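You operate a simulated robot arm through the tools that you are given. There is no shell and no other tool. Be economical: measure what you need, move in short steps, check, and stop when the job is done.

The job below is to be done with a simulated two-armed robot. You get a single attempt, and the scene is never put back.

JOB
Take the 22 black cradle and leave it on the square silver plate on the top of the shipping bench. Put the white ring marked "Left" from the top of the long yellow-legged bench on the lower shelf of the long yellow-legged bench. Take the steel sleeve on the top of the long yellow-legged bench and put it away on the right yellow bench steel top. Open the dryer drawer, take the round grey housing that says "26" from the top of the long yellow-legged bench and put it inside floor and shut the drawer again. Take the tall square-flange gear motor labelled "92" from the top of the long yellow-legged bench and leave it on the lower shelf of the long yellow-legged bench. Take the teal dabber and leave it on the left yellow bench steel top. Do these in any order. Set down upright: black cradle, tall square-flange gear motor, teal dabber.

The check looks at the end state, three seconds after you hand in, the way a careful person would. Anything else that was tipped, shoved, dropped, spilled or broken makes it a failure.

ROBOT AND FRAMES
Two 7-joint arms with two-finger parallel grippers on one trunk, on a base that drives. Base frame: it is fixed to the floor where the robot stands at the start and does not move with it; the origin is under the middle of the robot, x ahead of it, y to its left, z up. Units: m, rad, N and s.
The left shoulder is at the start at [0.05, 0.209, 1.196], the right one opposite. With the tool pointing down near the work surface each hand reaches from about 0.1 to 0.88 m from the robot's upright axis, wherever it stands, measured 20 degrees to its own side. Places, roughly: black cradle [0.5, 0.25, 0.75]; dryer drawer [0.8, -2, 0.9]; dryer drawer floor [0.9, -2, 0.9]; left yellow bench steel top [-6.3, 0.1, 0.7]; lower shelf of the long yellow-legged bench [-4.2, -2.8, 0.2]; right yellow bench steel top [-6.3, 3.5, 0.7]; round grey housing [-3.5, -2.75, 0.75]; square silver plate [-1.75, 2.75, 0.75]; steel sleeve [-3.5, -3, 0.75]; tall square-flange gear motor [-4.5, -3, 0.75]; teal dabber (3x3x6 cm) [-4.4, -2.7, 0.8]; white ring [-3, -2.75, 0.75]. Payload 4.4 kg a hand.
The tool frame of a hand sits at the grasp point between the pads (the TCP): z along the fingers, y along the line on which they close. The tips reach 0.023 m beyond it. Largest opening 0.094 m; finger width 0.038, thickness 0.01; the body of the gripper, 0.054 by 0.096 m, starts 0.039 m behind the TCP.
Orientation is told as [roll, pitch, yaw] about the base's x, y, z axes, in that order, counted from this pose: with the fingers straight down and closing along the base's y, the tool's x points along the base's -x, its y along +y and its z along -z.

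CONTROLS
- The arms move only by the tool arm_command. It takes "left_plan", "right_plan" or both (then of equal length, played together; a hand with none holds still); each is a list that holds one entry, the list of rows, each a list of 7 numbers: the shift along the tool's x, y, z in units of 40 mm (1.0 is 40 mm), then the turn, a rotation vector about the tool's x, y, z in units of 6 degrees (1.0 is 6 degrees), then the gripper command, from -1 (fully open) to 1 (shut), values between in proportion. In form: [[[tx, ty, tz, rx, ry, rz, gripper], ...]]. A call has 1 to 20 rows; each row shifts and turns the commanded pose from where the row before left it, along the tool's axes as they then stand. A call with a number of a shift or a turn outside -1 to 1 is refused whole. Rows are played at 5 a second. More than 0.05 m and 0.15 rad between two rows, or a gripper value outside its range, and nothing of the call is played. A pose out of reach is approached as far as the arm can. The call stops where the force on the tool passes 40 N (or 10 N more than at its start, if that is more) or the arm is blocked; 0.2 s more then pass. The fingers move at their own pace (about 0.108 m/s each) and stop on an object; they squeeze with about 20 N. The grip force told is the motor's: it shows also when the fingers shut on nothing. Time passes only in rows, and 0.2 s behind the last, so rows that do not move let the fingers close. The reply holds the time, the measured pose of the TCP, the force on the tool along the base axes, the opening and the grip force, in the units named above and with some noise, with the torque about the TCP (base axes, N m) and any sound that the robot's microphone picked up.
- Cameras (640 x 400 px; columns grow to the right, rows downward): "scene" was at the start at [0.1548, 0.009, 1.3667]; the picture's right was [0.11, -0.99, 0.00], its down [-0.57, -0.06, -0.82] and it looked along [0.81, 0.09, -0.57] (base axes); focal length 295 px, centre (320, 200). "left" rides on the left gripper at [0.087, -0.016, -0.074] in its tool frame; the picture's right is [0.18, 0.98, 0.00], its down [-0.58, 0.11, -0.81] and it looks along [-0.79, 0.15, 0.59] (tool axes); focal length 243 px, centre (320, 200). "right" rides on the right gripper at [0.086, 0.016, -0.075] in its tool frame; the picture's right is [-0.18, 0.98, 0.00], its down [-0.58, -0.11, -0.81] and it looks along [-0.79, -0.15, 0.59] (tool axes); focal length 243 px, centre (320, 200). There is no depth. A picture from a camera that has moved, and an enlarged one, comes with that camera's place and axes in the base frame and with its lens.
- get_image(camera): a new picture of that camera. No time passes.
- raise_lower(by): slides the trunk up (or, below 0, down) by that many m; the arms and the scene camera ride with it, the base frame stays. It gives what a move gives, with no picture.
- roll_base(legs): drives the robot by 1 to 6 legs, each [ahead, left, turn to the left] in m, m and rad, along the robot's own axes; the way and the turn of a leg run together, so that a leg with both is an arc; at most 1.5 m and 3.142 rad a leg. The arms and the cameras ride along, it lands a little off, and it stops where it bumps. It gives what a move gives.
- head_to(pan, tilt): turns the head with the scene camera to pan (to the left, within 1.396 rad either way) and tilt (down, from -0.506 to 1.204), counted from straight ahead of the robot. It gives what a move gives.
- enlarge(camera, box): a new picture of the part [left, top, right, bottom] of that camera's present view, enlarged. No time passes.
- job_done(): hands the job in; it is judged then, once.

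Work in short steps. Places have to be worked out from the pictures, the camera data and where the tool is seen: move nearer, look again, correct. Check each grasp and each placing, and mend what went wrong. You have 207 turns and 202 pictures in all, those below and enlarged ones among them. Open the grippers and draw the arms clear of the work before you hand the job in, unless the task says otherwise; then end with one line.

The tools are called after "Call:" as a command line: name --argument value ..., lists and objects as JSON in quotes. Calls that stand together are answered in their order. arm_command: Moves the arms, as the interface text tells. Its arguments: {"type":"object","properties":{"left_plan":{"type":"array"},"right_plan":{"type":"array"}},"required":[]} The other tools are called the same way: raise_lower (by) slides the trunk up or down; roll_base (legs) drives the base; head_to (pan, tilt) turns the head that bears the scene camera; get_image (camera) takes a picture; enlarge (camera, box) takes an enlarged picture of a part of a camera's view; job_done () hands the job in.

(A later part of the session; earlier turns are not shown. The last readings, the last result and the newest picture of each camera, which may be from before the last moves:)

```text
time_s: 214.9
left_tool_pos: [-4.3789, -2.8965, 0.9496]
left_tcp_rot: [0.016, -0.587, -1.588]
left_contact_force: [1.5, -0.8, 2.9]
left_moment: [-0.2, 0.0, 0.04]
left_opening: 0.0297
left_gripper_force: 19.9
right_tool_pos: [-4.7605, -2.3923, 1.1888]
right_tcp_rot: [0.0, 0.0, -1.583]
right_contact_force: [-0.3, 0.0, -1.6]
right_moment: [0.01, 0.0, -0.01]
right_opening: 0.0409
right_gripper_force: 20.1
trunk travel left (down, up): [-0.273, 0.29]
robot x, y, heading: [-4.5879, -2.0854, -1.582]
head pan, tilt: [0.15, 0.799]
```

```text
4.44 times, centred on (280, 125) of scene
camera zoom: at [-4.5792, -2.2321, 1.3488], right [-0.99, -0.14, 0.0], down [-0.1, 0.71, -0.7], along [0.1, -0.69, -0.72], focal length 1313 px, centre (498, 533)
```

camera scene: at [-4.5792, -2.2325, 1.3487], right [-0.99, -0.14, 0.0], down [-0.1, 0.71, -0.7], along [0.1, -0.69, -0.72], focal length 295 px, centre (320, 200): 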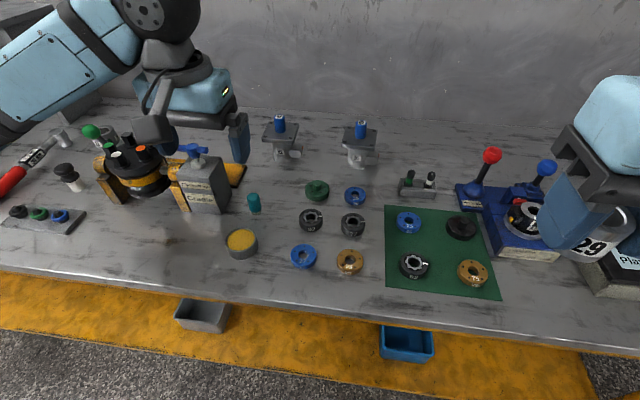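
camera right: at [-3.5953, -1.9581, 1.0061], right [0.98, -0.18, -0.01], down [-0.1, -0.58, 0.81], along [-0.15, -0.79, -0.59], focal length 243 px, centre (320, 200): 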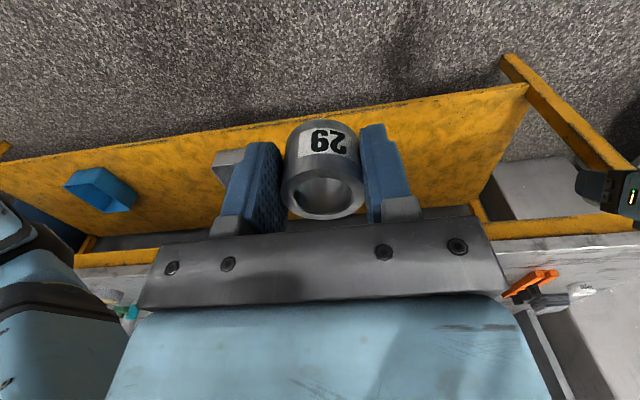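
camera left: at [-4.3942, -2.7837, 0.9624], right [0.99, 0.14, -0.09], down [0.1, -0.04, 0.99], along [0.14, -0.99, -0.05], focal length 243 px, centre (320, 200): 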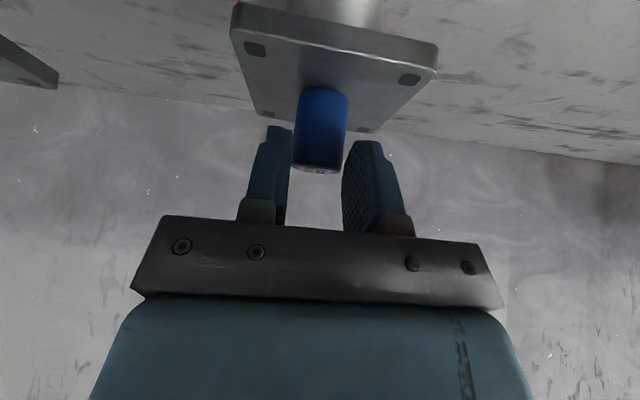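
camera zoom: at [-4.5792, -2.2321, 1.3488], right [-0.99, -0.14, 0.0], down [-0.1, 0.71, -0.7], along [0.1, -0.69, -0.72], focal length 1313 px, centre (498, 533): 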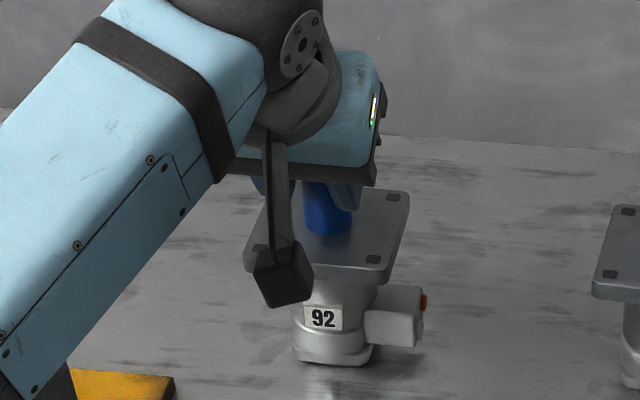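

It grips the cap (0.030 m) but shallowly near its top. I open, go 8 mm lower, and re-close for a firmer hold.

Call:
arm_command --left_plan '[[[0, 0, 0, 0, 0, 0, -0.3], [0, 0, 0, 0, 0, 0, -0.3], [0.11, 0, 0.17, 0, 0, 0, -0.3], [0, 0, 0, 0, 0, 0, -0.3], [0, 0, 0, 0, 0, 0, 1], [0, 0, 0, 0, 0, 0, 1], [0, 0, 0, 0, 0, 0, 1], [0, 0, 0, 0, 0, 0, 1]]]'

Call:
arm_command --left_plan '[[[-0.17, 0, -0.25, 0, 0, 0, 1], [-0.17, 0, -0.25, 0, 0, 0, 1], [-0.17, 0, -0.25, 0, 0, 0, 1], [0, 0, 0, 0, 0, 0, 1]]]'

Call:
get_image --camera "left"

Call:
enlarge --camera "scene" --box '[220, 80, 340, 170]'

```text
time_s: 216.7
left_tool_pos: [-4.3772, -2.8962, 0.941]
left_tcp_rot: [0.016, -0.587, -1.587]
left_contact_force: [3.0, -0.6, 2.0]
left_moment: [-0.15, -0.22, 0.06]
left_opening: 0.0296
left_gripper_force: 20.3
right_tool_pos: [-4.7593, -2.3926, 1.1889]
right_tcp_rot: [0.0, 0.002, -1.584]
right_contact_force: [-0.1, -0.4, -1.7]
right_moment: [-0.01, -0.01, -0.02]
right_opening: 0.0409
right_gripper_force: 20.1
trunk travel left (down, up): [-0.273, 0.29]
robot x, y, heading: [-4.5901, -2.0836, -1.583]
head pan, tilt: [0.15, 0.799]
```

```text
time_s: 217.7
left_tool_pos: [-4.3777, -2.8964, 0.9757]
left_tcp_rot: [0.017, -0.584, -1.588]
left_contact_force: [-1.0, -0.2, -7.9]
left_moment: [0.23, 0.01, 0.0]
left_opening: 0.0299
left_gripper_force: 20.3
right_tool_pos: [-4.76, -2.3934, 1.1879]
right_tcp_rot: [0.001, 0.002, -1.584]
right_contact_force: [-0.1, -0.2, -1.7]
right_moment: [0.02, -0.01, 0.01]
right_opening: 0.0408
right_gripper_force: 20.7
trunk travel left (down, up): [-0.273, 0.29]
robot x, y, heading: [-4.5868, -2.0842, -1.584]
head pan, tilt: [0.15, 0.799]
```

```text
121 pictures are left
camera left: at [-4.3947, -2.7847, 0.9904], right [0.99, 0.14, -0.09], down [0.1, -0.04, 0.99], along [0.14, -0.99, -0.05], focal length 243 px, centre (320, 200)
```

left: 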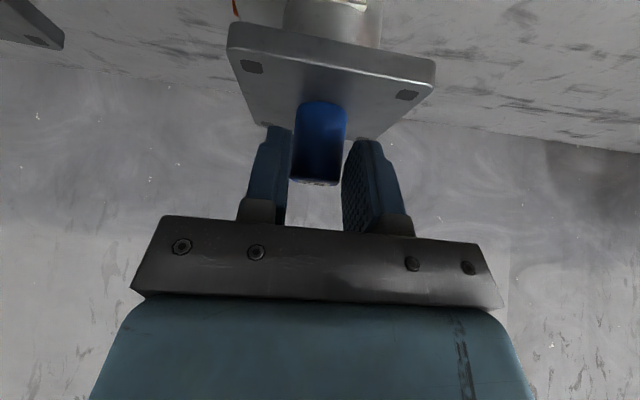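

```text
4.44 times, centred on (280, 125) of scene
camera zoom: at [-4.5788, -2.2339, 1.3485], right [-0.99, -0.14, 0.0], down [-0.1, 0.71, -0.7], along [0.1, -0.69, -0.72], focal length 1313 px, centre (498, 533)
```

zoom: 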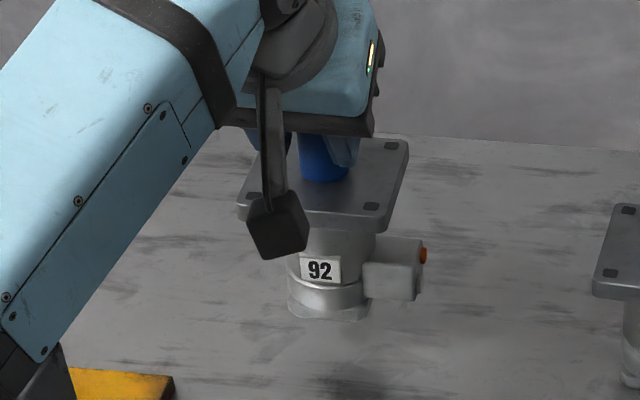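

The whole motor lifts, hanging upright (~8 N). I raise it gently to clear everything.

Call:
arm_command --left_plan '[[[-0.28, 0, -0.42, 0, 0, 0, 1], [-0.28, 0, -0.42, 0, 0, 0, 1], [-0.28, 0, -0.42, 0, 0, 0, 1], [-0.28, 0, -0.42, 0, 0, 0, 1], [-0.28, 0, -0.42, 0, 0, 0, 1], [-0.28, 0, -0.42, 0, 0, 0, 1], [-0.28, 0, -0.42, 0, 0, 0, 1], [0, 0, 0, 0, 0, 0, 1]]]'

Call:
roll_base --legs '[[-0.3, 0, 0], [-0.4, 0, 0.013]]'

Call:
get_image --camera "scene"

```text
time_s: 219.5
left_tool_pos: [-4.3799, -2.8979, 1.1182]
left_tcp_rot: [0.014, -0.584, -1.588]
left_contact_force: [0.5, 0.6, -9.2]
left_moment: [0.25, -0.03, 0.02]
left_opening: 0.0295
left_gripper_force: 20.0
right_tool_pos: [-4.7614, -2.394, 1.1874]
right_tcp_rot: [0.0, 0.003, -1.583]
right_contact_force: [-0.6, -0.2, -2.5]
right_moment: [0.02, 0.03, -0.03]
right_opening: 0.0408
right_gripper_force: 19.7
trunk travel left (down, up): [-0.273, 0.29]
robot x, y, heading: [-4.5878, -2.0831, -1.583]
head pan, tilt: [0.15, 0.799]
```

```text
time_s: 223.6
left_tool_pos: [-4.3635, -2.1875, 1.119]
left_tcp_rot: [0.017, -0.586, -1.582]
left_contact_force: [-0.4, -0.2, -8.9]
left_moment: [0.23, -0.01, -0.01]
left_opening: 0.0295
left_gripper_force: 20.0
right_tool_pos: [-4.7487, -1.6889, 1.1883]
right_tcp_rot: [-0.001, 0.002, -1.574]
right_contact_force: [-0.2, 0.1, -1.5]
right_moment: [0.01, -0.01, 0.01]
right_opening: 0.0408
right_gripper_force: 19.5
trunk travel left (down, up): [-0.273, 0.29]
robot x, y, heading: [-4.5796, -1.3752, -1.58]
head pan, tilt: [0.15, 0.799]
```

```text
119 pictures are left
camera scene: at [-4.569, -1.5268, 1.3485], right [-0.99, -0.15, 0.0], down [-0.1, 0.71, -0.7], along [0.1, -0.69, -0.72], focal length 295 px, centre (320, 200)
```

scene: 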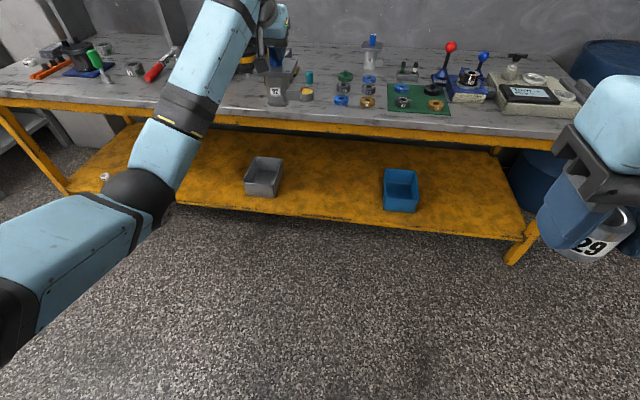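

The motor hangs steadily. I shift the base right 0.1 so the motor lines up with the free shelf area (x≈-4.47), and lower the arm at full extension.

Call:
roll_base --legs '[[0, -0.1, 0.01]]'

Call:
arm_command --left_plan '[[[0.44, 0, 0.55, 0, 0, 0, 1], [0.44, 0, 0.55, 0, 0, 0, 1], [0.44, 0, 0.55, 0, 0, 0, 1], [0.44, 0, 0.55, 0, 0, 0, 1], [0.44, 0, 0.55, 0, 0, 0, 1], [0.44, 0, 0.55, 0, 0, 0, 1], [0.44, 0, 0.55, 0, 0, 0, 1], [0.44, 0, 0.55, 0, 0, 0, 1], [0.44, 0, 0.55, 0, 0, 0, 1], [0.44, 0, 0.55, 0, 0, 0, 1], [0.44, 0, 0.55, 0, 0, 0, 1], [0.44, 0, 0.55, 0, 0, 0, 1], [0.44, 0, 0.55, 0, 0, 0, 1], [0.44, 0, 0.55, 0, 0, 0, 1], [0.44, 0, 0.55, 0, 0, 0, 1], [0.44, 0, 0.55, 0, 0, 0, 1], [0.44, 0, 0.55, 0, 0, 0, 1], [0.44, 0, 0.55, 0, 0, 0, 1], [0.44, 0, 0.55, 0, 0, 0, 1], [0, 0, 0, 0, 0, 0, 1]]]'

Call:
get_image --camera "scene"

```text
time_s: 225.2
left_tool_pos: [-4.4595, -2.1861, 1.1184]
left_tcp_rot: [0.014, -0.583, -1.575]
left_contact_force: [0.3, 0.0, -8.2]
left_moment: [0.22, -0.01, 0.02]
left_opening: 0.0295
left_gripper_force: 20.0
right_tool_pos: [-4.8469, -1.6902, 1.1883]
right_tcp_rot: [0.0, 0.001, -1.567]
right_contact_force: [-0.7, 0.3, -1.8]
right_moment: [0.04, 0.02, -0.01]
right_opening: 0.0407
right_gripper_force: 20.4
trunk travel left (down, up): [-0.273, 0.29]
robot x, y, heading: [-4.6824, -1.3759, -1.571]
head pan, tilt: [0.15, 0.799]
```

```text
time_s: 229.4
left_tool_pos: [-4.4511, -2.1373, 0.5845]
left_tcp_rot: [0.015, -0.585, -1.574]
left_contact_force: [0.1, 0.7, -7.5]
left_moment: [0.23, -0.03, -0.02]
left_opening: 0.0294
left_gripper_force: 20.1
right_tool_pos: [-4.8459, -1.6896, 1.1889]
right_tcp_rot: [-0.001, 0.002, -1.567]
right_contact_force: [-0.3, -0.7, -2.7]
right_moment: [-0.01, 0.0, 0.0]
right_opening: 0.041
right_gripper_force: 19.7
trunk travel left (down, up): [-0.273, 0.29]
robot x, y, heading: [-4.6784, -1.3772, -1.572]
head pan, tilt: [0.15, 0.799]
```

```text
118 pictures are left
camera scene: at [-4.668, -1.5265, 1.3485], right [-0.99, -0.15, 0.0], down [-0.11, 0.71, -0.7], along [0.11, -0.69, -0.72], focal length 295 px, centre (320, 200)
```

scene: 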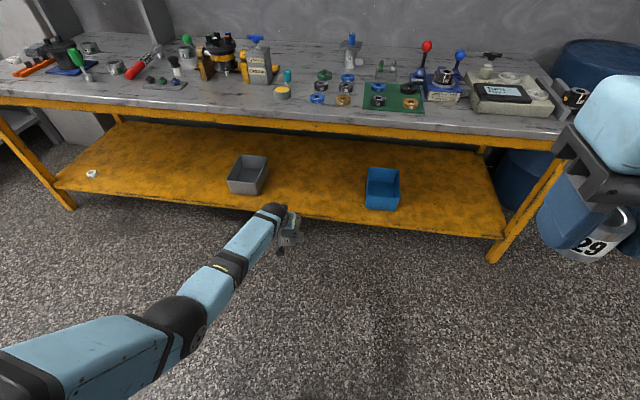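

The lane between the bins is clear at x≈-4.45. I lower the trunk 0.195 (motor bottom ~z 0.25), then drive forward most of the way.

Call:
raise_lower --by -0.195

Call:
roll_base --legs '[[0.28, 0, 0]]'

Call:
get_image --camera "left"

Call:
get_image --camera "scene"

```text
time_s: 231.5
left_tool_pos: [-4.4514, -2.1375, 0.3901]
left_tcp_rot: [0.015, -0.584, -1.573]
left_contact_force: [0.4, -0.1, -8.5]
left_moment: [0.23, -0.07, 0.02]
left_opening: 0.0297
left_gripper_force: 20.1
right_tool_pos: [-4.8474, -1.6895, 0.9946]
right_tcp_rot: [0.0, 0.001, -1.568]
right_contact_force: [0.6, 0.0, -2.2]
right_moment: [0.03, -0.02, -0.01]
right_opening: 0.0406
right_gripper_force: 20.1
trunk travel left (down, up): [-0.078, 0.485]
robot x, y, heading: [-4.6826, -1.3781, -1.569]
head pan, tilt: [0.15, 0.799]
```

```text
time_s: 233.5
left_tool_pos: [-4.4454, -2.4136, 0.3898]
left_tcp_rot: [0.014, -0.583, -1.568]
left_contact_force: [0.0, 0.7, -9.3]
left_moment: [0.22, -0.03, -0.02]
left_opening: 0.0298
left_gripper_force: 19.9
right_tool_pos: [-4.8433, -1.9679, 0.9927]
right_tcp_rot: [0.0, 0.005, -1.561]
right_contact_force: [0.5, 0.2, -1.5]
right_moment: [-0.01, -0.02, 0.0]
right_opening: 0.0411
right_gripper_force: 20.2
trunk travel left (down, up): [-0.078, 0.485]
robot x, y, heading: [-4.6782, -1.6524, -1.56]
head pan, tilt: [0.15, 0.799]
```

```text
117 pictures are left
camera left: at [-4.4645, -2.302, 0.4035], right [0.98, 0.16, -0.09], down [0.1, -0.04, 0.99], along [0.16, -0.99, -0.05], focal length 243 px, centre (320, 200)
```

left: 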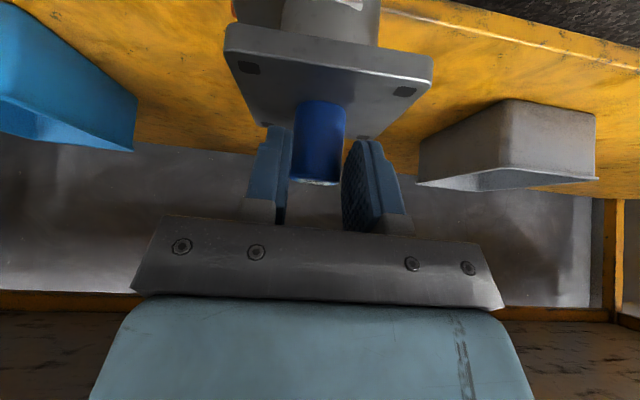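

```text
116 pictures are left
camera scene: at [-4.6657, -1.8048, 1.1534], right [-0.99, -0.16, 0.0], down [-0.11, 0.71, -0.7], along [0.11, -0.69, -0.72], focal length 295 px, centre (320, 200)
```

scene: 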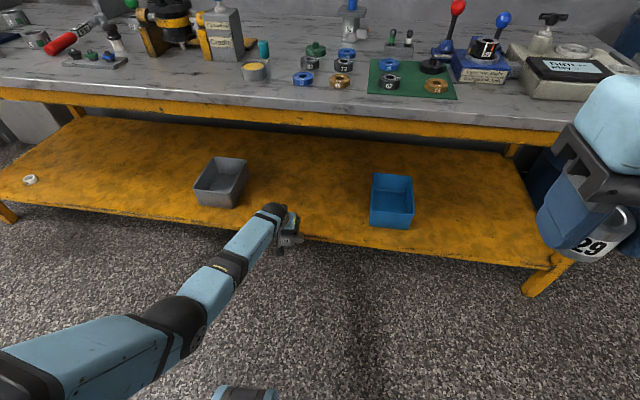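

Clear on both sides. I drive forward 0.165 more.

Call:
roll_base --legs '[[0.165, 0, 0]]'

Call:
get_image --camera "left"

Call:
get_image --camera "scene"

```text
time_s: 234.9
left_tool_pos: [-4.4471, -2.5844, 0.3892]
left_tcp_rot: [0.014, -0.583, -1.572]
left_contact_force: [0.5, -0.6, -8.7]
left_moment: [0.24, -0.05, -0.03]
left_opening: 0.0295
left_gripper_force: 20.1
right_tool_pos: [-4.8438, -2.1362, 0.9936]
right_tcp_rot: [0.0, 0.004, -1.567]
right_contact_force: [0.5, 0.5, -1.8]
right_moment: [0.03, -0.01, 0.04]
right_opening: 0.0407
right_gripper_force: 20.1
trunk travel left (down, up): [-0.078, 0.485]
robot x, y, heading: [-4.6755, -1.8236, -1.564]
head pan, tilt: [0.15, 0.799]
```

```text
115 pictures are left
camera left: at [-4.4669, -2.4723, 0.4032], right [0.98, 0.16, -0.09], down [0.1, -0.04, 0.99], along [0.15, -0.99, -0.06], focal length 243 px, centre (320, 200)
```

left: 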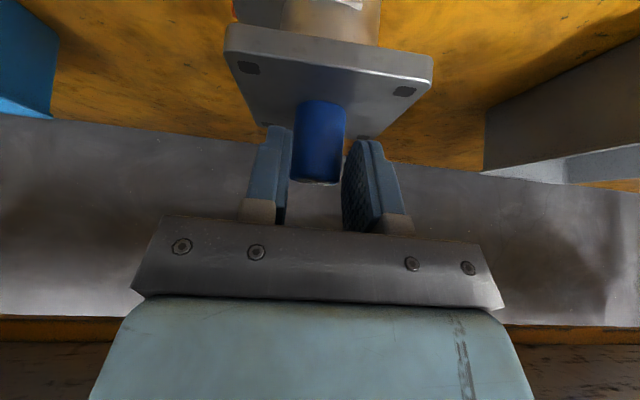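

```text
114 pictures are left
camera scene: at [-4.6655, -1.9744, 1.1534], right [-0.99, -0.15, 0.0], down [-0.11, 0.71, -0.7], along [0.11, -0.69, -0.72], focal length 295 px, centre (320, 200)
```

scene: 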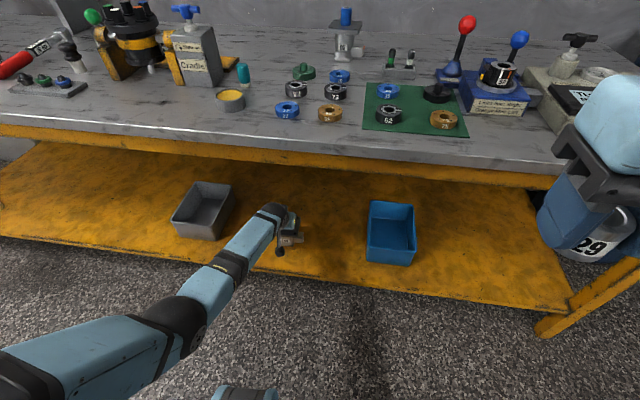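

The motor is well over the shelf. I lower with the trunk in small steps, watching the force.

Call:
raise_lower --by -0.025

Call:
raise_lower --by -0.008

Call:
enlarge --camera "scene" --box '[240, 190, 340, 270]'

```text
time_s: 235.6
left_tool_pos: [-4.4479, -2.5842, 0.364]
left_tcp_rot: [0.015, -0.583, -1.57]
left_contact_force: [-0.1, 0.2, -9.1]
left_moment: [0.21, -0.05, 0.0]
left_opening: 0.0299
left_gripper_force: 20.4
right_tool_pos: [-4.8437, -2.1366, 0.9685]
right_tcp_rot: [0.0, 0.002, -1.569]
right_contact_force: [-0.1, -0.4, -1.4]
right_moment: [0.0, -0.01, 0.02]
right_opening: 0.0409
right_gripper_force: 20.4
trunk travel left (down, up): [-0.053, 0.51]
robot x, y, heading: [-4.68, -1.8255, -1.564]
head pan, tilt: [0.15, 0.799]
```

```text
time_s: 236.2
left_tool_pos: [-4.4485, -2.5855, 0.3629]
left_tcp_rot: [0.016, -0.593, -1.572]
left_contact_force: [2.1, 0.7, 11.4]
left_moment: [-0.48, 0.03, 0.01]
left_opening: 0.0298
left_gripper_force: 19.6
right_tool_pos: [-4.8452, -2.1353, 0.961]
right_tcp_rot: [0.0, 0.001, -1.567]
right_contact_force: [-0.6, 0.3, -1.3]
right_moment: [0.0, 0.01, -0.02]
right_opening: 0.0409
right_gripper_force: 20.1
trunk travel left (down, up): [-0.045, 0.518]
robot x, y, heading: [-4.6801, -1.8248, -1.566]
head pan, tilt: [0.15, 0.799]
```

```text
5.00 times, centred on (290, 230) of scene
camera zoom: at [-4.666, -1.9717, 1.1212], right [-0.99, -0.15, 0.0], down [-0.11, 0.71, -0.7], along [0.11, -0.69, -0.72], focal length 1477 px, centre (470, 50)
```

zoom: 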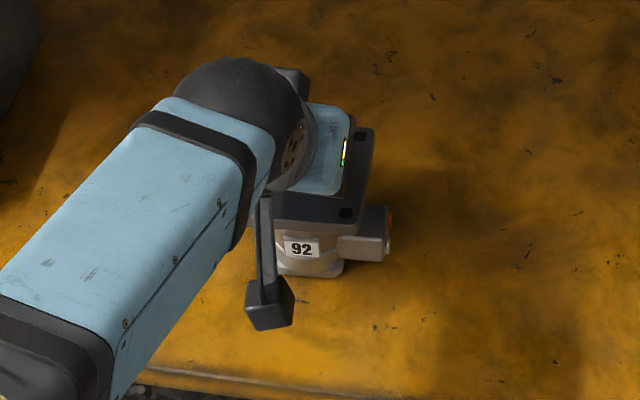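

Contact. I open the gripper and raise the trunk to clear the cap, then check.

Call:
arm_command --left_plan '[[[0, 0, 0, 0, 0, 0, 0.2], [0, 0, 0, 0, 0, 0, -0.5], [0, 0, 0, 0, 0, 0, -1], [0, 0, 0, 0, 0, 0, -1]]]'

Call:
raise_lower --by 0.07

Call:
get_image --camera "left"

```text
time_s: 237.2
left_tool_pos: [-4.4482, -2.5848, 0.357]
left_tcp_rot: [0.016, -0.583, -1.575]
left_contact_force: [-0.7, -0.2, 0.2]
left_moment: [0.01, -0.01, 0.03]
left_opening: 0.0941
left_gripper_force: 0.0
right_tool_pos: [-4.8434, -2.137, 0.9607]
right_tcp_rot: [0.0, 0.001, -1.568]
right_contact_force: [0.7, 0.2, -2.0]
right_moment: [0.04, -0.01, -0.03]
right_opening: 0.0408
right_gripper_force: 19.7
trunk travel left (down, up): [-0.045, 0.518]
robot x, y, heading: [-4.6792, -1.824, -1.569]
head pan, tilt: [0.15, 0.799]
```

```text
time_s: 238.3
left_tool_pos: [-4.4491, -2.5839, 0.4275]
left_tcp_rot: [0.017, -0.586, -1.575]
left_contact_force: [1.1, 0.0, 0.9]
left_moment: [0.0, 0.01, 0.01]
left_opening: 0.0939
left_gripper_force: 0.1
right_tool_pos: [-4.8444, -2.1359, 1.0309]
right_tcp_rot: [0.0, 0.002, -1.567]
right_contact_force: [0.5, -0.1, -2.0]
right_moment: [0.02, 0.05, -0.04]
right_opening: 0.0407
right_gripper_force: 20.0
trunk travel left (down, up): [-0.115, 0.448]
robot x, y, heading: [-4.6795, -1.8238, -1.568]
head pan, tilt: [0.15, 0.799]
```

```text
112 pictures are left
camera left: at [-4.4669, -2.4722, 0.4411], right [0.98, 0.16, -0.09], down [0.1, -0.04, 0.99], along [0.16, -0.99, -0.05], focal length 243 px, centre (320, 200)
```

left: 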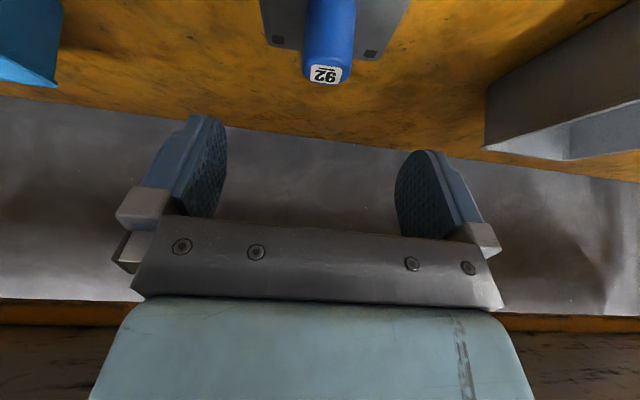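

The motor stands upright. I back away, raise the trunk, and bring the arm up and straight.

Call:
roll_base --legs '[[-0.42, 0, 0]]'

Call:
raise_lower --by 0.16

Call:
arm_command --left_plan '[[[-0.5, 0, -0.75, 0, 0, 0, -1], [-0.5, 0, -0.75, 0, 0, 0, -1], [-0.5, 0, -0.75, 0, 0, 0, -1], [-0.5, 0, -0.75, 0, 0, 0, -1], [-0.5, 0, -0.75, 0, 0, 0, -1], [-0.5, 0, -0.75, 0, 0, 0, -1], [-0.5, 0, -0.75, 0, 0, 0, -1], [-0.5, 0, -0.75, 0, 0, 0, -1], [-0.5, 0, -0.75, 0, 0, 0, -1], [-0.5, 0, -0.75, 0, 0, 0, -1], [-0.5, 0, -0.75, 0, 0, 0, -1], [-0.5, 0, -0.75, 0, 0, 0, -1], [-0.3, 0, -0.45, 0, 1, 0, -1], [0, 0, 0, 0, 1, 0, -1], [0, 0, 0, 0, 1, 0, -1], [0, 0, 0, 0, 1, 0, -1], [0, 0, 0, 0, 1, 0, -1], [0, 0, 0, 0, 0.6, 0, -1], [0.9, 0, 0, 0, 0, 0, -1], [0.9, 0, 0, 0, 0, 0, -1]]]'

Call:
arm_command --left_plan '[[[0.9, 0, 0, 0, 0, 0, -1], [0.9, 0, 0, 0, 0, 0, -1], [0.9, 0, 0, 0, 0, 0, -1], [0.9, 0, 0, 0, 0, 0, -1], [0, 0, 0, 0, 0, 0, -1]]]'

Call:
get_image --camera "scene"

```text
time_s: 240.9
left_tool_pos: [-4.4473, -2.1628, 0.4275]
left_tcp_rot: [0.016, -0.585, -1.569]
left_contact_force: [0.8, 0.1, 0.3]
left_moment: [0.02, -0.01, 0.0]
left_opening: 0.0939
left_gripper_force: 0.0
right_tool_pos: [-4.8444, -1.7173, 1.0314]
right_tcp_rot: [0.001, 0.002, -1.562]
right_contact_force: [0.2, -0.4, -2.5]
right_moment: [0.05, -0.02, -0.04]
right_opening: 0.0408
right_gripper_force: 20.0
trunk travel left (down, up): [-0.115, 0.448]
robot x, y, heading: [-4.6815, -1.4036, -1.561]
head pan, tilt: [0.15, 0.799]
```

```text
time_s: 242.7
left_tool_pos: [-4.4477, -2.1645, 0.5873]
left_tcp_rot: [0.016, -0.585, -1.569]
left_contact_force: [-0.4, -0.8, 0.5]
left_moment: [0.03, -0.01, -0.01]
left_opening: 0.094
left_gripper_force: 0.1
right_tool_pos: [-4.8448, -1.718, 1.1905]
right_tcp_rot: [0.0, 0.001, -1.563]
right_contact_force: [-0.4, 1.0, -2.5]
right_moment: [0.03, 0.0, 0.0]
right_opening: 0.0408
right_gripper_force: 20.0
trunk travel left (down, up): [-0.275, 0.288]
robot x, y, heading: [-4.6825, -1.404, -1.563]
head pan, tilt: [0.15, 0.799]
```

```text
time_s: 246.9
left_tool_pos: [-4.4549, -2.0927, 1.0438]
left_tcp_rot: [0.011, 0.002, -1.559]
left_contact_force: [-0.1, -0.1, -0.6]
left_moment: [-0.02, 0.01, -0.02]
left_opening: 0.094
left_gripper_force: 0.1
right_tool_pos: [-4.8442, -1.7168, 1.1912]
right_tcp_rot: [0.001, -0.001, -1.56]
right_contact_force: [-0.1, 0.1, -2.1]
right_moment: [0.03, -0.03, -0.01]
right_opening: 0.0408
right_gripper_force: 20.1
trunk travel left (down, up): [-0.275, 0.288]
robot x, y, heading: [-4.6802, -1.4034, -1.56]
head pan, tilt: [0.15, 0.799]
```

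```text
time_s: 248.1
left_tool_pos: [-4.4551, -1.9497, 1.0409]
left_tcp_rot: [0.013, 0.003, -1.559]
left_contact_force: [0.1, 0.3, -0.2]
left_moment: [0.04, -0.01, -0.04]
left_opening: 0.0942
left_gripper_force: 0.1
right_tool_pos: [-4.8462, -1.718, 1.1906]
right_tcp_rot: [0.001, 0.002, -1.562]
right_contact_force: [0.3, -0.4, -1.7]
right_moment: [0.01, 0.0, 0.02]
right_opening: 0.0408
right_gripper_force: 20.2
trunk travel left (down, up): [-0.275, 0.288]
robot x, y, heading: [-4.679, -1.403, -1.559]
head pan, tilt: [0.15, 0.799]
```

```text
111 pictures are left
camera scene: at [-4.6677, -1.554, 1.3506], right [-0.99, -0.16, 0.0], down [-0.11, 0.71, -0.7], along [0.11, -0.69, -0.72], focal length 295 px, centre (320, 200)
```

scene: 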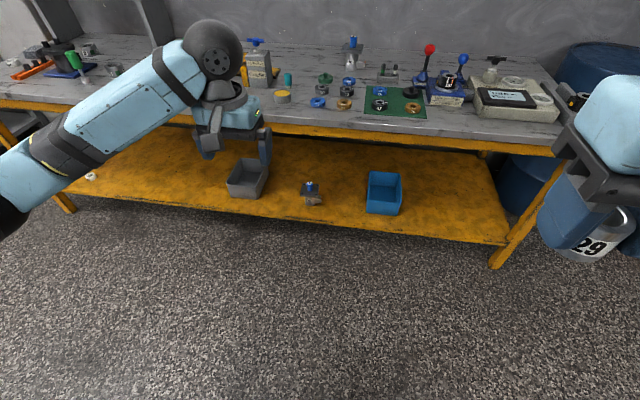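

Motor 92 stands upright between the bins. Next the dabber: I drive back to the bench, slightly left.

Call:
roll_base --legs '[[0, 0.12, -0.01], [0.6, 0, 0]]'

Call:
get_image --camera "left"

Call:
get_image --camera "scene"

```text
time_s: 252.8
left_tool_pos: [-4.3389, -2.5643, 1.0418]
left_tcp_rot: [0.011, 0.002, -1.564]
left_contact_force: [0.8, -0.6, 0.1]
left_moment: [0.02, 0.0, 0.0]
left_opening: 0.0941
left_gripper_force: 0.1
right_tool_pos: [-4.7271, -2.3305, 1.1904]
right_tcp_rot: [0.0, 0.002, -1.565]
right_contact_force: [1.2, 0.1, -1.6]
right_moment: [0.03, -0.02, 0.0]
right_opening: 0.0409
right_gripper_force: 19.8
trunk travel left (down, up): [-0.275, 0.288]
robot x, y, heading: [-4.5604, -2.0223, -1.567]
head pan, tilt: [0.15, 0.799]
```

```text
110 pictures are left
camera left: at [-4.3587, -2.4793, 1.1154], right [0.98, 0.19, 0.01], down [0.1, -0.58, 0.81], along [0.16, -0.79, -0.59], focal length 243 px, centre (320, 200)
```

left: 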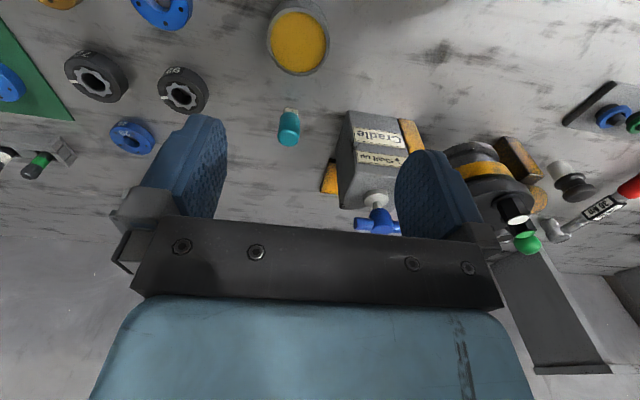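

```text
109 pictures are left
camera scene: at [-4.5498, -2.1679, 1.3506], right [-0.99, -0.15, 0.0], down [-0.11, 0.71, -0.7], along [0.11, -0.69, -0.72], focal length 295 px, centre (320, 200)
```

scene: 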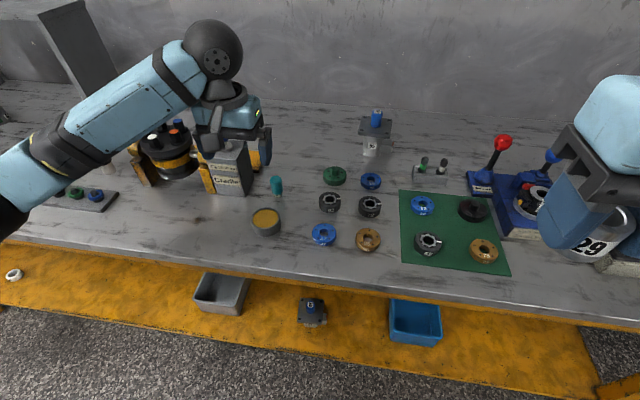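

Dabber top at about (-4.357, -2.695, 0.858); the Cradle box is ~7 cm to its left, so I use a small opening (0.054). I move above it, partway down, and check.

Call:
arm_command --left_plan '[[[-0.83, -0.11, 0, 0, 0, 0, -0.15], [-0.83, -0.11, 0, 0, 0, 0, -0.15], [-0.83, -0.11, 0, 0, 0, 0, -0.15], [-0.8, -0.12, 0, 0, 0, 0, -0.15], [0, 0, 0.9, 0, 0, 0, -0.15], [0, 0, 0.9, 0, 0, 0, -0.15], [0, 0, 0.9, 0, 0, 0, -0.15], [0, 0, 0, 0, 0, 0, -0.15]]]'

Call:
get_image --camera "left"

Call:
enlarge --camera "scene" --box '[200, 110, 340, 210]'

```text
time_s: 254.6
left_tool_pos: [-4.3562, -2.6929, 0.9353]
left_tcp_rot: [0.015, 0.0, -1.563]
left_contact_force: [-0.1, 0.4, -0.8]
left_moment: [0.02, 0.0, 0.01]
left_opening: 0.054
left_gripper_force: 0.0
right_tool_pos: [-4.7288, -2.33, 1.192]
right_tcp_rot: [0.0, 0.001, -1.565]
right_contact_force: [0.2, 0.5, -2.1]
right_moment: [0.02, 0.0, -0.01]
right_opening: 0.0408
right_gripper_force: 20.3
trunk travel left (down, up): [-0.275, 0.288]
robot x, y, heading: [-4.5626, -2.0204, -1.568]
head pan, tilt: [0.15, 0.799]
```

```text
108 pictures are left
camera left: at [-4.3753, -2.6083, 1.0084], right [0.98, 0.19, 0.01], down [0.1, -0.58, 0.81], along [0.16, -0.79, -0.59], focal length 243 px, centre (320, 200)
```

left: 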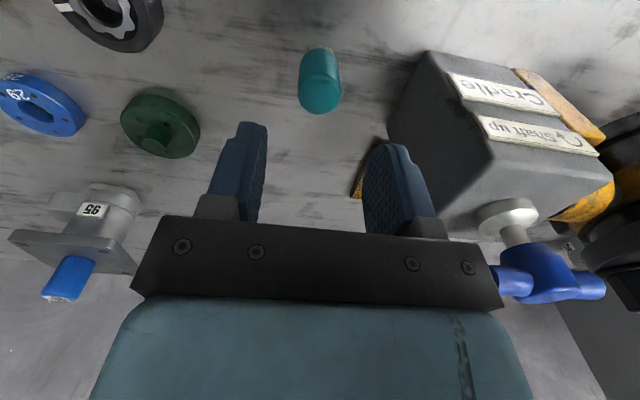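

```text
4.00 times, centred on (270, 160) of scene
camera zoom: at [-4.5501, -2.1674, 1.3507], right [-0.99, -0.15, 0.0], down [-0.11, 0.71, -0.7], along [0.11, -0.69, -0.72], focal length 1182 px, centre (520, 360)
```

zoom: 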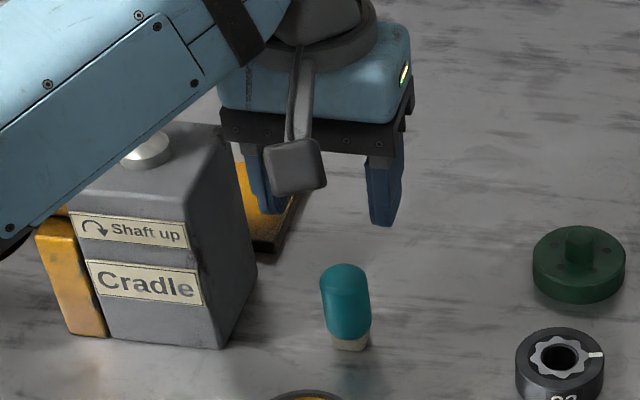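

The dabber is centred under the gripper and the box is clear. I descend to z≈0.836 and close.

Call:
arm_command --left_plan '[[[-0.03, 0, 0.85, 0, 0, 0, -0.15], [0, 0, 0.85, 0, 0, 0, -0.15], [0, 0, 0.75, 0, 0, 0, -0.15], [0, 0, 0, 0, 0, 0, -0.15], [0, 0, 0, 0, 0, 0, 1], [0, 0, 0, 0, 0, 0, 1], [0, 0, 0, 0, 0, 0, 1]]]'

Call:
get_image --camera "left"

```text
time_s: 256.2
left_tool_pos: [-4.3547, -2.6962, 0.8373]
left_tcp_rot: [0.012, 0.002, -1.565]
left_contact_force: [-0.1, -0.5, 0.1]
left_moment: [0.01, 0.02, 0.03]
left_opening: 0.0292
left_gripper_force: 19.6
right_tool_pos: [-4.7276, -2.329, 1.1911]
right_tcp_rot: [0.001, 0.001, -1.566]
right_contact_force: [-0.7, 1.3, -1.9]
right_moment: [0.03, 0.02, 0.0]
right_opening: 0.0407
right_gripper_force: 20.4
trunk travel left (down, up): [-0.275, 0.288]
robot x, y, heading: [-4.5644, -2.0263, -1.565]
head pan, tilt: [0.15, 0.799]
```

```text
106 pictures are left
camera left: at [-4.3731, -2.611, 0.9108], right [0.98, 0.19, 0.01], down [0.1, -0.58, 0.81], along [0.16, -0.79, -0.59], focal length 243 px, centre (320, 200)
```

left: 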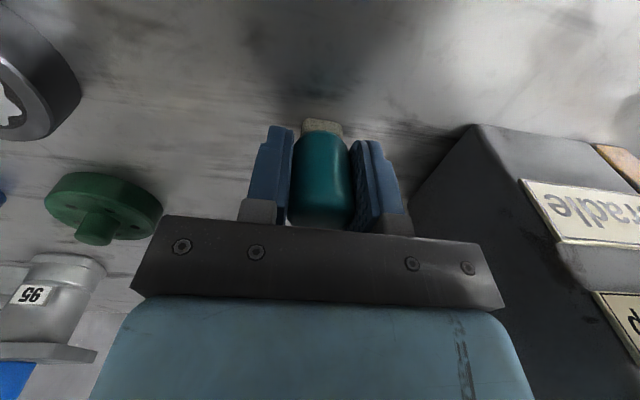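

Dabber gripped (0.029). I lift it straight up and bring it back toward me.

Call:
arm_command --left_plan '[[[0, 0, -0.5, 0, 0, 0, 1], [0, 0, -0.9, 0, 0, 0, 1], [0, 0, -0.9, 0, 0, 0, 1], [0, 0, -0.9, 0, 0, 0, 1], [0, 0, -0.9, 0, 0, 0, 1], [0, 0, -0.9, 0, 0, 0, 1], [0, 0, -0.9, 0, 0, 0, 1], [0, 0, -0.9, 0, 0, 0, 1], [0.9, 0, 0, 0, 0, 0, 1], [0.9, 0, 0, 0, 0, 0, 1], [0.9, 0, 0, 0, 0, 0, 1], [0.9, 0, 0, 0, 0, 0, 1], [0.9, 0, 0, 0, 0, 0, 1], [0.9, 0, 0, 0, 0, 0, 1], [0.9, 0, 0, 0, 0, 0, 1], [0.9, 0, 0, 0, 0, 0, 1], [0, 0, 0, 0, 0, 0, 1]]]'

Call:
roll_base --legs '[[-0.6, 0, 0], [0, 0, -1.2]]'

Call:
head_to --pan 0 --tilt 0.3

Call:
get_image --camera "scene"

```text
time_s: 259.8
left_tool_pos: [-4.3614, -2.4103, 1.1065]
left_tcp_rot: [0.012, 0.003, -1.564]
left_contact_force: [0.3, 0.2, -0.8]
left_moment: [0.0, 0.01, 0.01]
left_opening: 0.0288
left_gripper_force: 19.7
right_tool_pos: [-4.7284, -2.3305, 1.1906]
right_tcp_rot: [0.0, 0.002, -1.566]
right_contact_force: [-0.3, -0.2, -2.0]
right_moment: [-0.01, 0.0, 0.0]
right_opening: 0.0408
right_gripper_force: 19.6
trunk travel left (down, up): [-0.275, 0.288]
robot x, y, heading: [-4.5611, -2.0202, -1.567]
head pan, tilt: [0.15, 0.799]
```

```text
time_s: 266.3
left_tool_pos: [-4.8559, -1.7311, 1.1066]
left_tcp_rot: [0.014, 0.003, -2.766]
left_contact_force: [0.8, 0.4, -0.7]
left_moment: [0.0, -0.01, 0.04]
left_opening: 0.0288
left_gripper_force: 19.8
right_tool_pos: [-4.9135, -1.36, 1.1904]
right_tcp_rot: [-0.001, 0.001, -2.767]
right_contact_force: [-0.2, 0.6, -2.2]
right_moment: [0.0, -0.03, 0.02]
right_opening: 0.0408
right_gripper_force: 20.2
trunk travel left (down, up): [-0.275, 0.288]
robot x, y, heading: [-4.5621, -1.4065, -2.764]
head pan, tilt: [0.15, 0.799]
```

```text
time_s: 267.2
left_tool_pos: [-4.8548, -1.732, 1.1073]
left_tcp_rot: [0.012, 0.003, -2.765]
left_contact_force: [0.6, -0.2, -0.5]
left_moment: [0.01, -0.03, -0.01]
left_opening: 0.029
left_gripper_force: 20.4
right_tool_pos: [-4.9132, -1.3609, 1.1911]
right_tcp_rot: [-0.001, 0.001, -2.768]
right_contact_force: [0.3, 0.2, -2.0]
right_moment: [0.04, -0.01, 0.01]
right_opening: 0.0409
right_gripper_force: 20.1
trunk travel left (down, up): [-0.275, 0.288]
robot x, y, heading: [-4.5632, -1.402, -2.766]
head pan, tilt: [0.0, 0.3]
```

```text
105 pictures are left
camera scene: at [-4.7134, -1.4623, 1.3949], right [-0.36, 0.93, 0.0], down [0.28, 0.11, -0.95], along [-0.89, -0.35, -0.3], focal length 295 px, centre (320, 200)
```

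scene: 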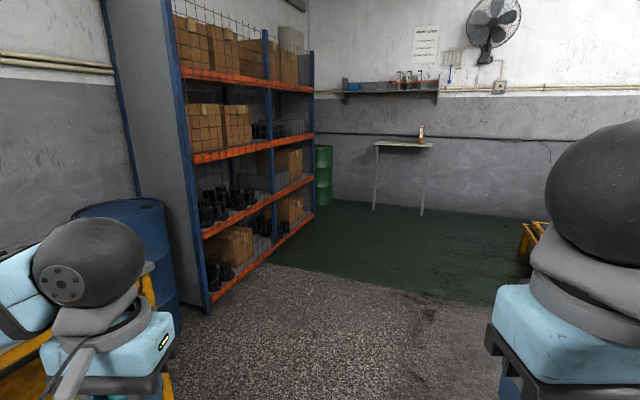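

I turn further right toward the yellow benches on the far wall and look.

Call:
roll_base --legs '[[0, 0, -0.85]]'

Call:
get_image --camera "scene"

```text
time_s: 269.9
left_tool_pos: [-5.0028, -1.3957, 1.1059]
left_tcp_rot: [0.014, 0.001, 2.658]
left_contact_force: [0.3, -0.3, 0.3]
left_moment: [0.0, 0.01, 0.0]
left_opening: 0.0291
left_gripper_force: 20.0
right_tool_pos: [-4.7592, -1.1103, 1.1906]
right_tcp_rot: [0.0, 0.003, 2.656]
right_contact_force: [-0.5, 0.7, -2.2]
right_moment: [-0.05, -0.04, 0.03]
right_opening: 0.0407
right_gripper_force: 20.3
trunk travel left (down, up): [-0.275, 0.288]
robot x, y, heading: [-4.5603, -1.4032, 2.653]
head pan, tilt: [0.0, 0.3]
```

```text
104 pictures are left
camera scene: at [-4.7056, -1.3283, 1.395], right [0.47, 0.88, 0.0], down [0.26, -0.14, -0.96], along [-0.84, 0.45, -0.3], focal length 295 px, centre (320, 200)
```

scene: 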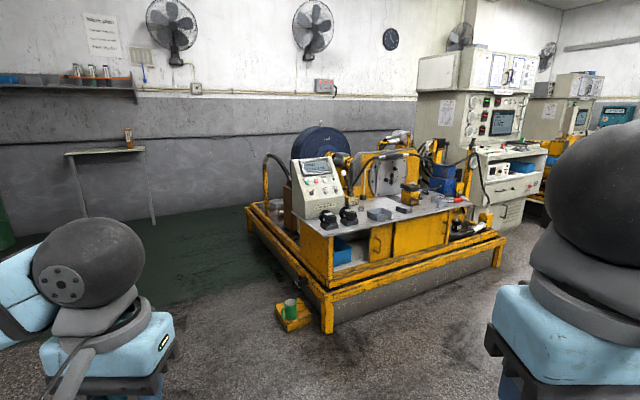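

The left yellow bench is ahead, with its steel top edge near x≈-6.0, y from -0.55 to 0.65. I drive to (-5.3, -0.1) and face it.

Call:
roll_base --legs '[[1.24, -0.79, 0], [0, 0, 0.488]]'

Call:
head_to --pan 0 --tilt 0.6

Call:
get_image --camera "scene"

```text
time_s: 278.6
left_tool_pos: [-5.7071, -0.3344, 1.1067]
left_tcp_rot: [0.013, 0.002, -3.127]
left_contact_force: [0.6, 0.2, -0.4]
left_moment: [-0.01, -0.02, 0.02]
left_opening: 0.0291
left_gripper_force: 19.8
right_tool_pos: [-5.6309, 0.033, 1.1909]
right_tcp_rot: [0.001, 0.001, -3.131]
right_contact_force: [-0.3, -0.6, -1.8]
right_moment: [0.01, -0.04, 0.03]
right_opening: 0.0412
right_gripper_force: 20.1
trunk travel left (down, up): [-0.275, 0.288]
robot x, y, heading: [-5.3153, -0.1295, -3.13]
head pan, tilt: [0.0, 0.3]
```

```text
time_s: 279.4
left_tool_pos: [-5.7072, -0.3345, 1.1067]
left_tcp_rot: [0.012, 0.003, -3.127]
left_contact_force: [0.1, 0.2, -0.8]
left_moment: [0.01, -0.02, 0.01]
left_opening: 0.029
left_gripper_force: 19.6
right_tool_pos: [-5.6309, 0.0329, 1.1912]
right_tcp_rot: [0.001, 0.002, -3.132]
right_contact_force: [-0.3, 0.4, -2.0]
right_moment: [-0.02, 0.01, -0.02]
right_opening: 0.0405
right_gripper_force: 20.2
trunk travel left (down, up): [-0.275, 0.288]
robot x, y, heading: [-5.3188, -0.1289, -3.132]
head pan, tilt: [0.0, 0.6]
```

```text
103 pictures are left
camera scene: at [-5.4747, -0.133, 1.3676], right [-0.01, 1.0, 0.0], down [0.56, 0.01, -0.83], along [-0.83, -0.01, -0.56], focal length 295 px, centre (320, 200)
```

scene: 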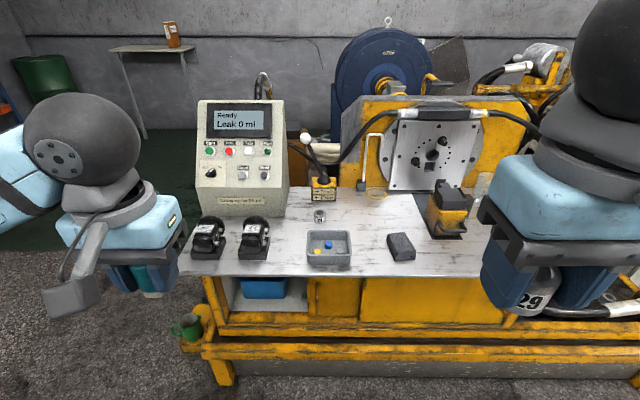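

There is a free gap on the steel top around (-6.2, 0.02), between the small tray and the grey block. I move to bring the left hand in line with it.

Call:
roll_base --legs '[[0, -0.35, -0.01], [0.25, 0, 0]]'

Call:
head_to --pan 0.25 --tilt 0.8

Call:
get_image --camera "scene"

Call:
get_image --camera "left"

```text
time_s: 284.4
left_tool_pos: [-5.9562, 0.0237, 1.1071]
left_tcp_rot: [0.013, 0.0, 3.134]
left_contact_force: [0.0, 0.8, -0.6]
left_moment: [0.0, -0.03, -0.01]
left_opening: 0.0289
left_gripper_force: 20.6
right_tool_pos: [-5.8728, 0.3884, 1.1906]
right_tcp_rot: [0.0, 0.002, 3.133]
right_contact_force: [-1.1, 0.9, -1.3]
right_moment: [0.02, -0.05, -0.01]
right_opening: 0.0408
right_gripper_force: 20.3
trunk travel left (down, up): [-0.275, 0.288]
robot x, y, heading: [-5.5642, 0.217, 3.134]
head pan, tilt: [0.0, 0.6]
```

```text
time_s: 285.2
left_tool_pos: [-5.9568, 0.0238, 1.1076]
left_tcp_rot: [0.013, 0.002, 3.134]
left_contact_force: [-0.2, 0.2, -1.2]
left_moment: [-0.04, 0.02, 0.0]
left_opening: 0.029
left_gripper_force: 20.0
right_tool_pos: [-5.8722, 0.388, 1.1912]
right_tcp_rot: [0.0, 0.0, 3.133]
right_contact_force: [-0.4, 0.4, -2.3]
right_moment: [0.0, -0.01, 0.02]
right_opening: 0.0408
right_gripper_force: 19.8
trunk travel left (down, up): [-0.275, 0.288]
robot x, y, heading: [-5.5668, 0.2186, 3.131]
head pan, tilt: [0.25, 0.799]
```

```text
102 pictures are left
camera scene: at [-5.7097, 0.1996, 1.3507], right [-0.24, 0.97, 0.0], down [0.7, 0.17, -0.7], along [-0.68, -0.16, -0.72], focal length 295 px, centre (320, 200)
```

scene: 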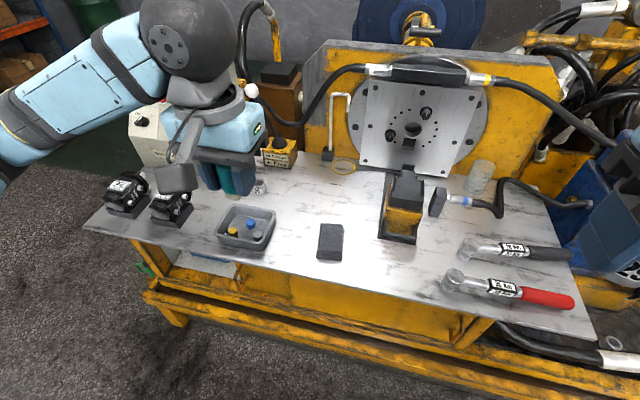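

```text
101 pictures are left
camera left: at [-5.8714, 0.0393, 1.1808], right [0.18, -0.98, 0.01], down [-0.58, -0.09, 0.81], along [-0.79, -0.15, -0.59], focal length 243 px, centre (320, 200)
```

left: 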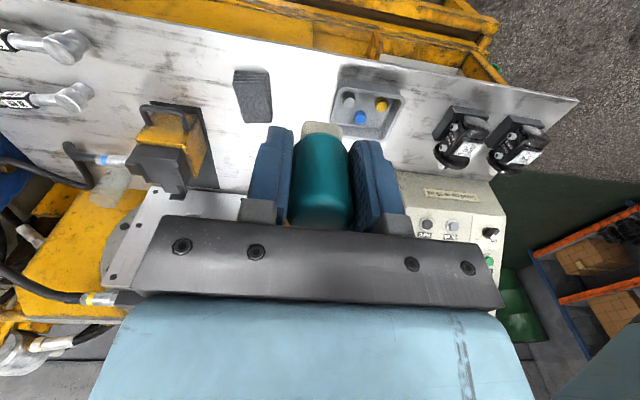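

Surface z≈0.70; gap centre at y≈0.024. I extend to (-6.195, 0.024) and lower to z≈0.80, then check.

Call:
arm_command --left_plan '[[[-0.85, 0, 0, 0, 0, 0, 1], [-0.85, 0, 0, 0, 0, 0, 1], [-0.85, 0, 0, 0, 0, 0, 1], [-0.85, 0, 0, 0, 0, 0, 1], [-0.85, 0, 0, 0, 0, 0, 1], [-0.85, 0, 0, 0, 0, 0, 1], [-0.85, 0, 0, 0, 0, 0, 1], [0, 0, 0.85, 0, 0, 0, 1], [0, 0, 0.85, 0, 0, 0, 1], [0, 0, 0.85, 0, 0, 0, 1], [0, 0, 0.85, 0, 0, 0, 1], [0, 0, 0.85, 0, 0, 0, 1], [0, 0, 0.85, 0, 0, 0, 1], [0, 0, 0.85, 0, 0, 0, 1], [0, 0, 0.85, 0, 0, 0, 1], [0, 0, 0.6, 0, 0, 0, 1], [0, 0, 0, 0, 0, 0, 1]]]'

Call:
get_image --camera "left"

Call:
enlarge --camera "scene" --box '[200, 140, 380, 270]'

```text
time_s: 288.8
left_tool_pos: [-6.1968, 0.0227, 0.8116]
left_tcp_rot: [0.012, 0.002, 3.135]
left_contact_force: [0.3, -0.1, 0.3]
left_moment: [-0.02, -0.02, -0.01]
left_opening: 0.0287
left_gripper_force: 20.1
right_tool_pos: [-5.872, 0.3879, 1.1905]
right_tcp_rot: [0.0, 0.002, 3.132]
right_contact_force: [-0.1, -0.1, -2.5]
right_moment: [-0.01, 0.03, 0.0]
right_opening: 0.0408
right_gripper_force: 19.8
trunk travel left (down, up): [-0.275, 0.288]
robot x, y, heading: [-5.5671, 0.2202, 3.129]
head pan, tilt: [0.25, 0.799]
```

```text
100 pictures are left
camera left: at [-6.1111, 0.0375, 0.8855], right [0.18, -0.98, 0.01], down [-0.58, -0.09, 0.81], along [-0.79, -0.15, -0.59], focal length 243 px, centre (320, 200)
```

left: 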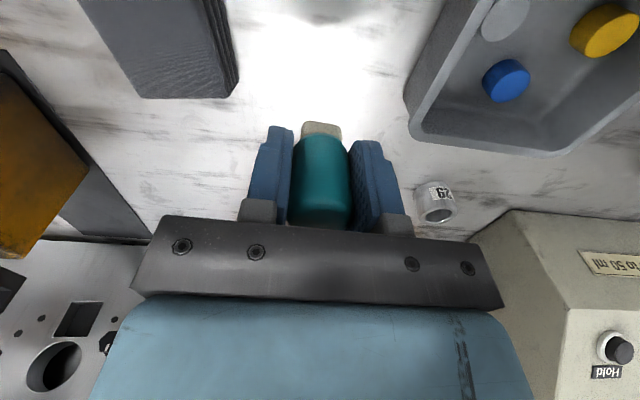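

```text
3.08 times, centred on (290, 205) of scene
camera zoom: at [-5.7097, 0.1995, 1.3507], right [-0.24, 0.97, 0.0], down [0.7, 0.17, -0.7], along [-0.68, -0.17, -0.72], focal length 909 px, centre (412, 185)
```

zoom: 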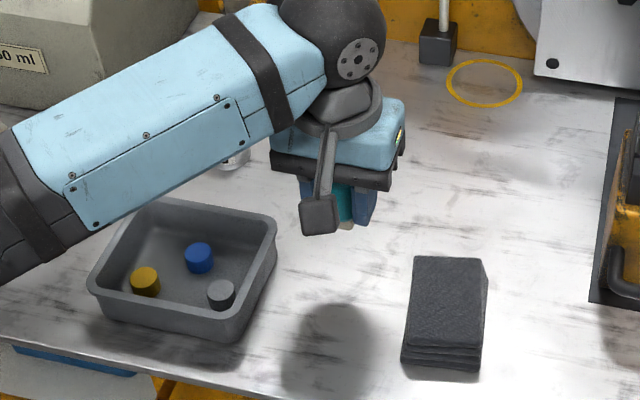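

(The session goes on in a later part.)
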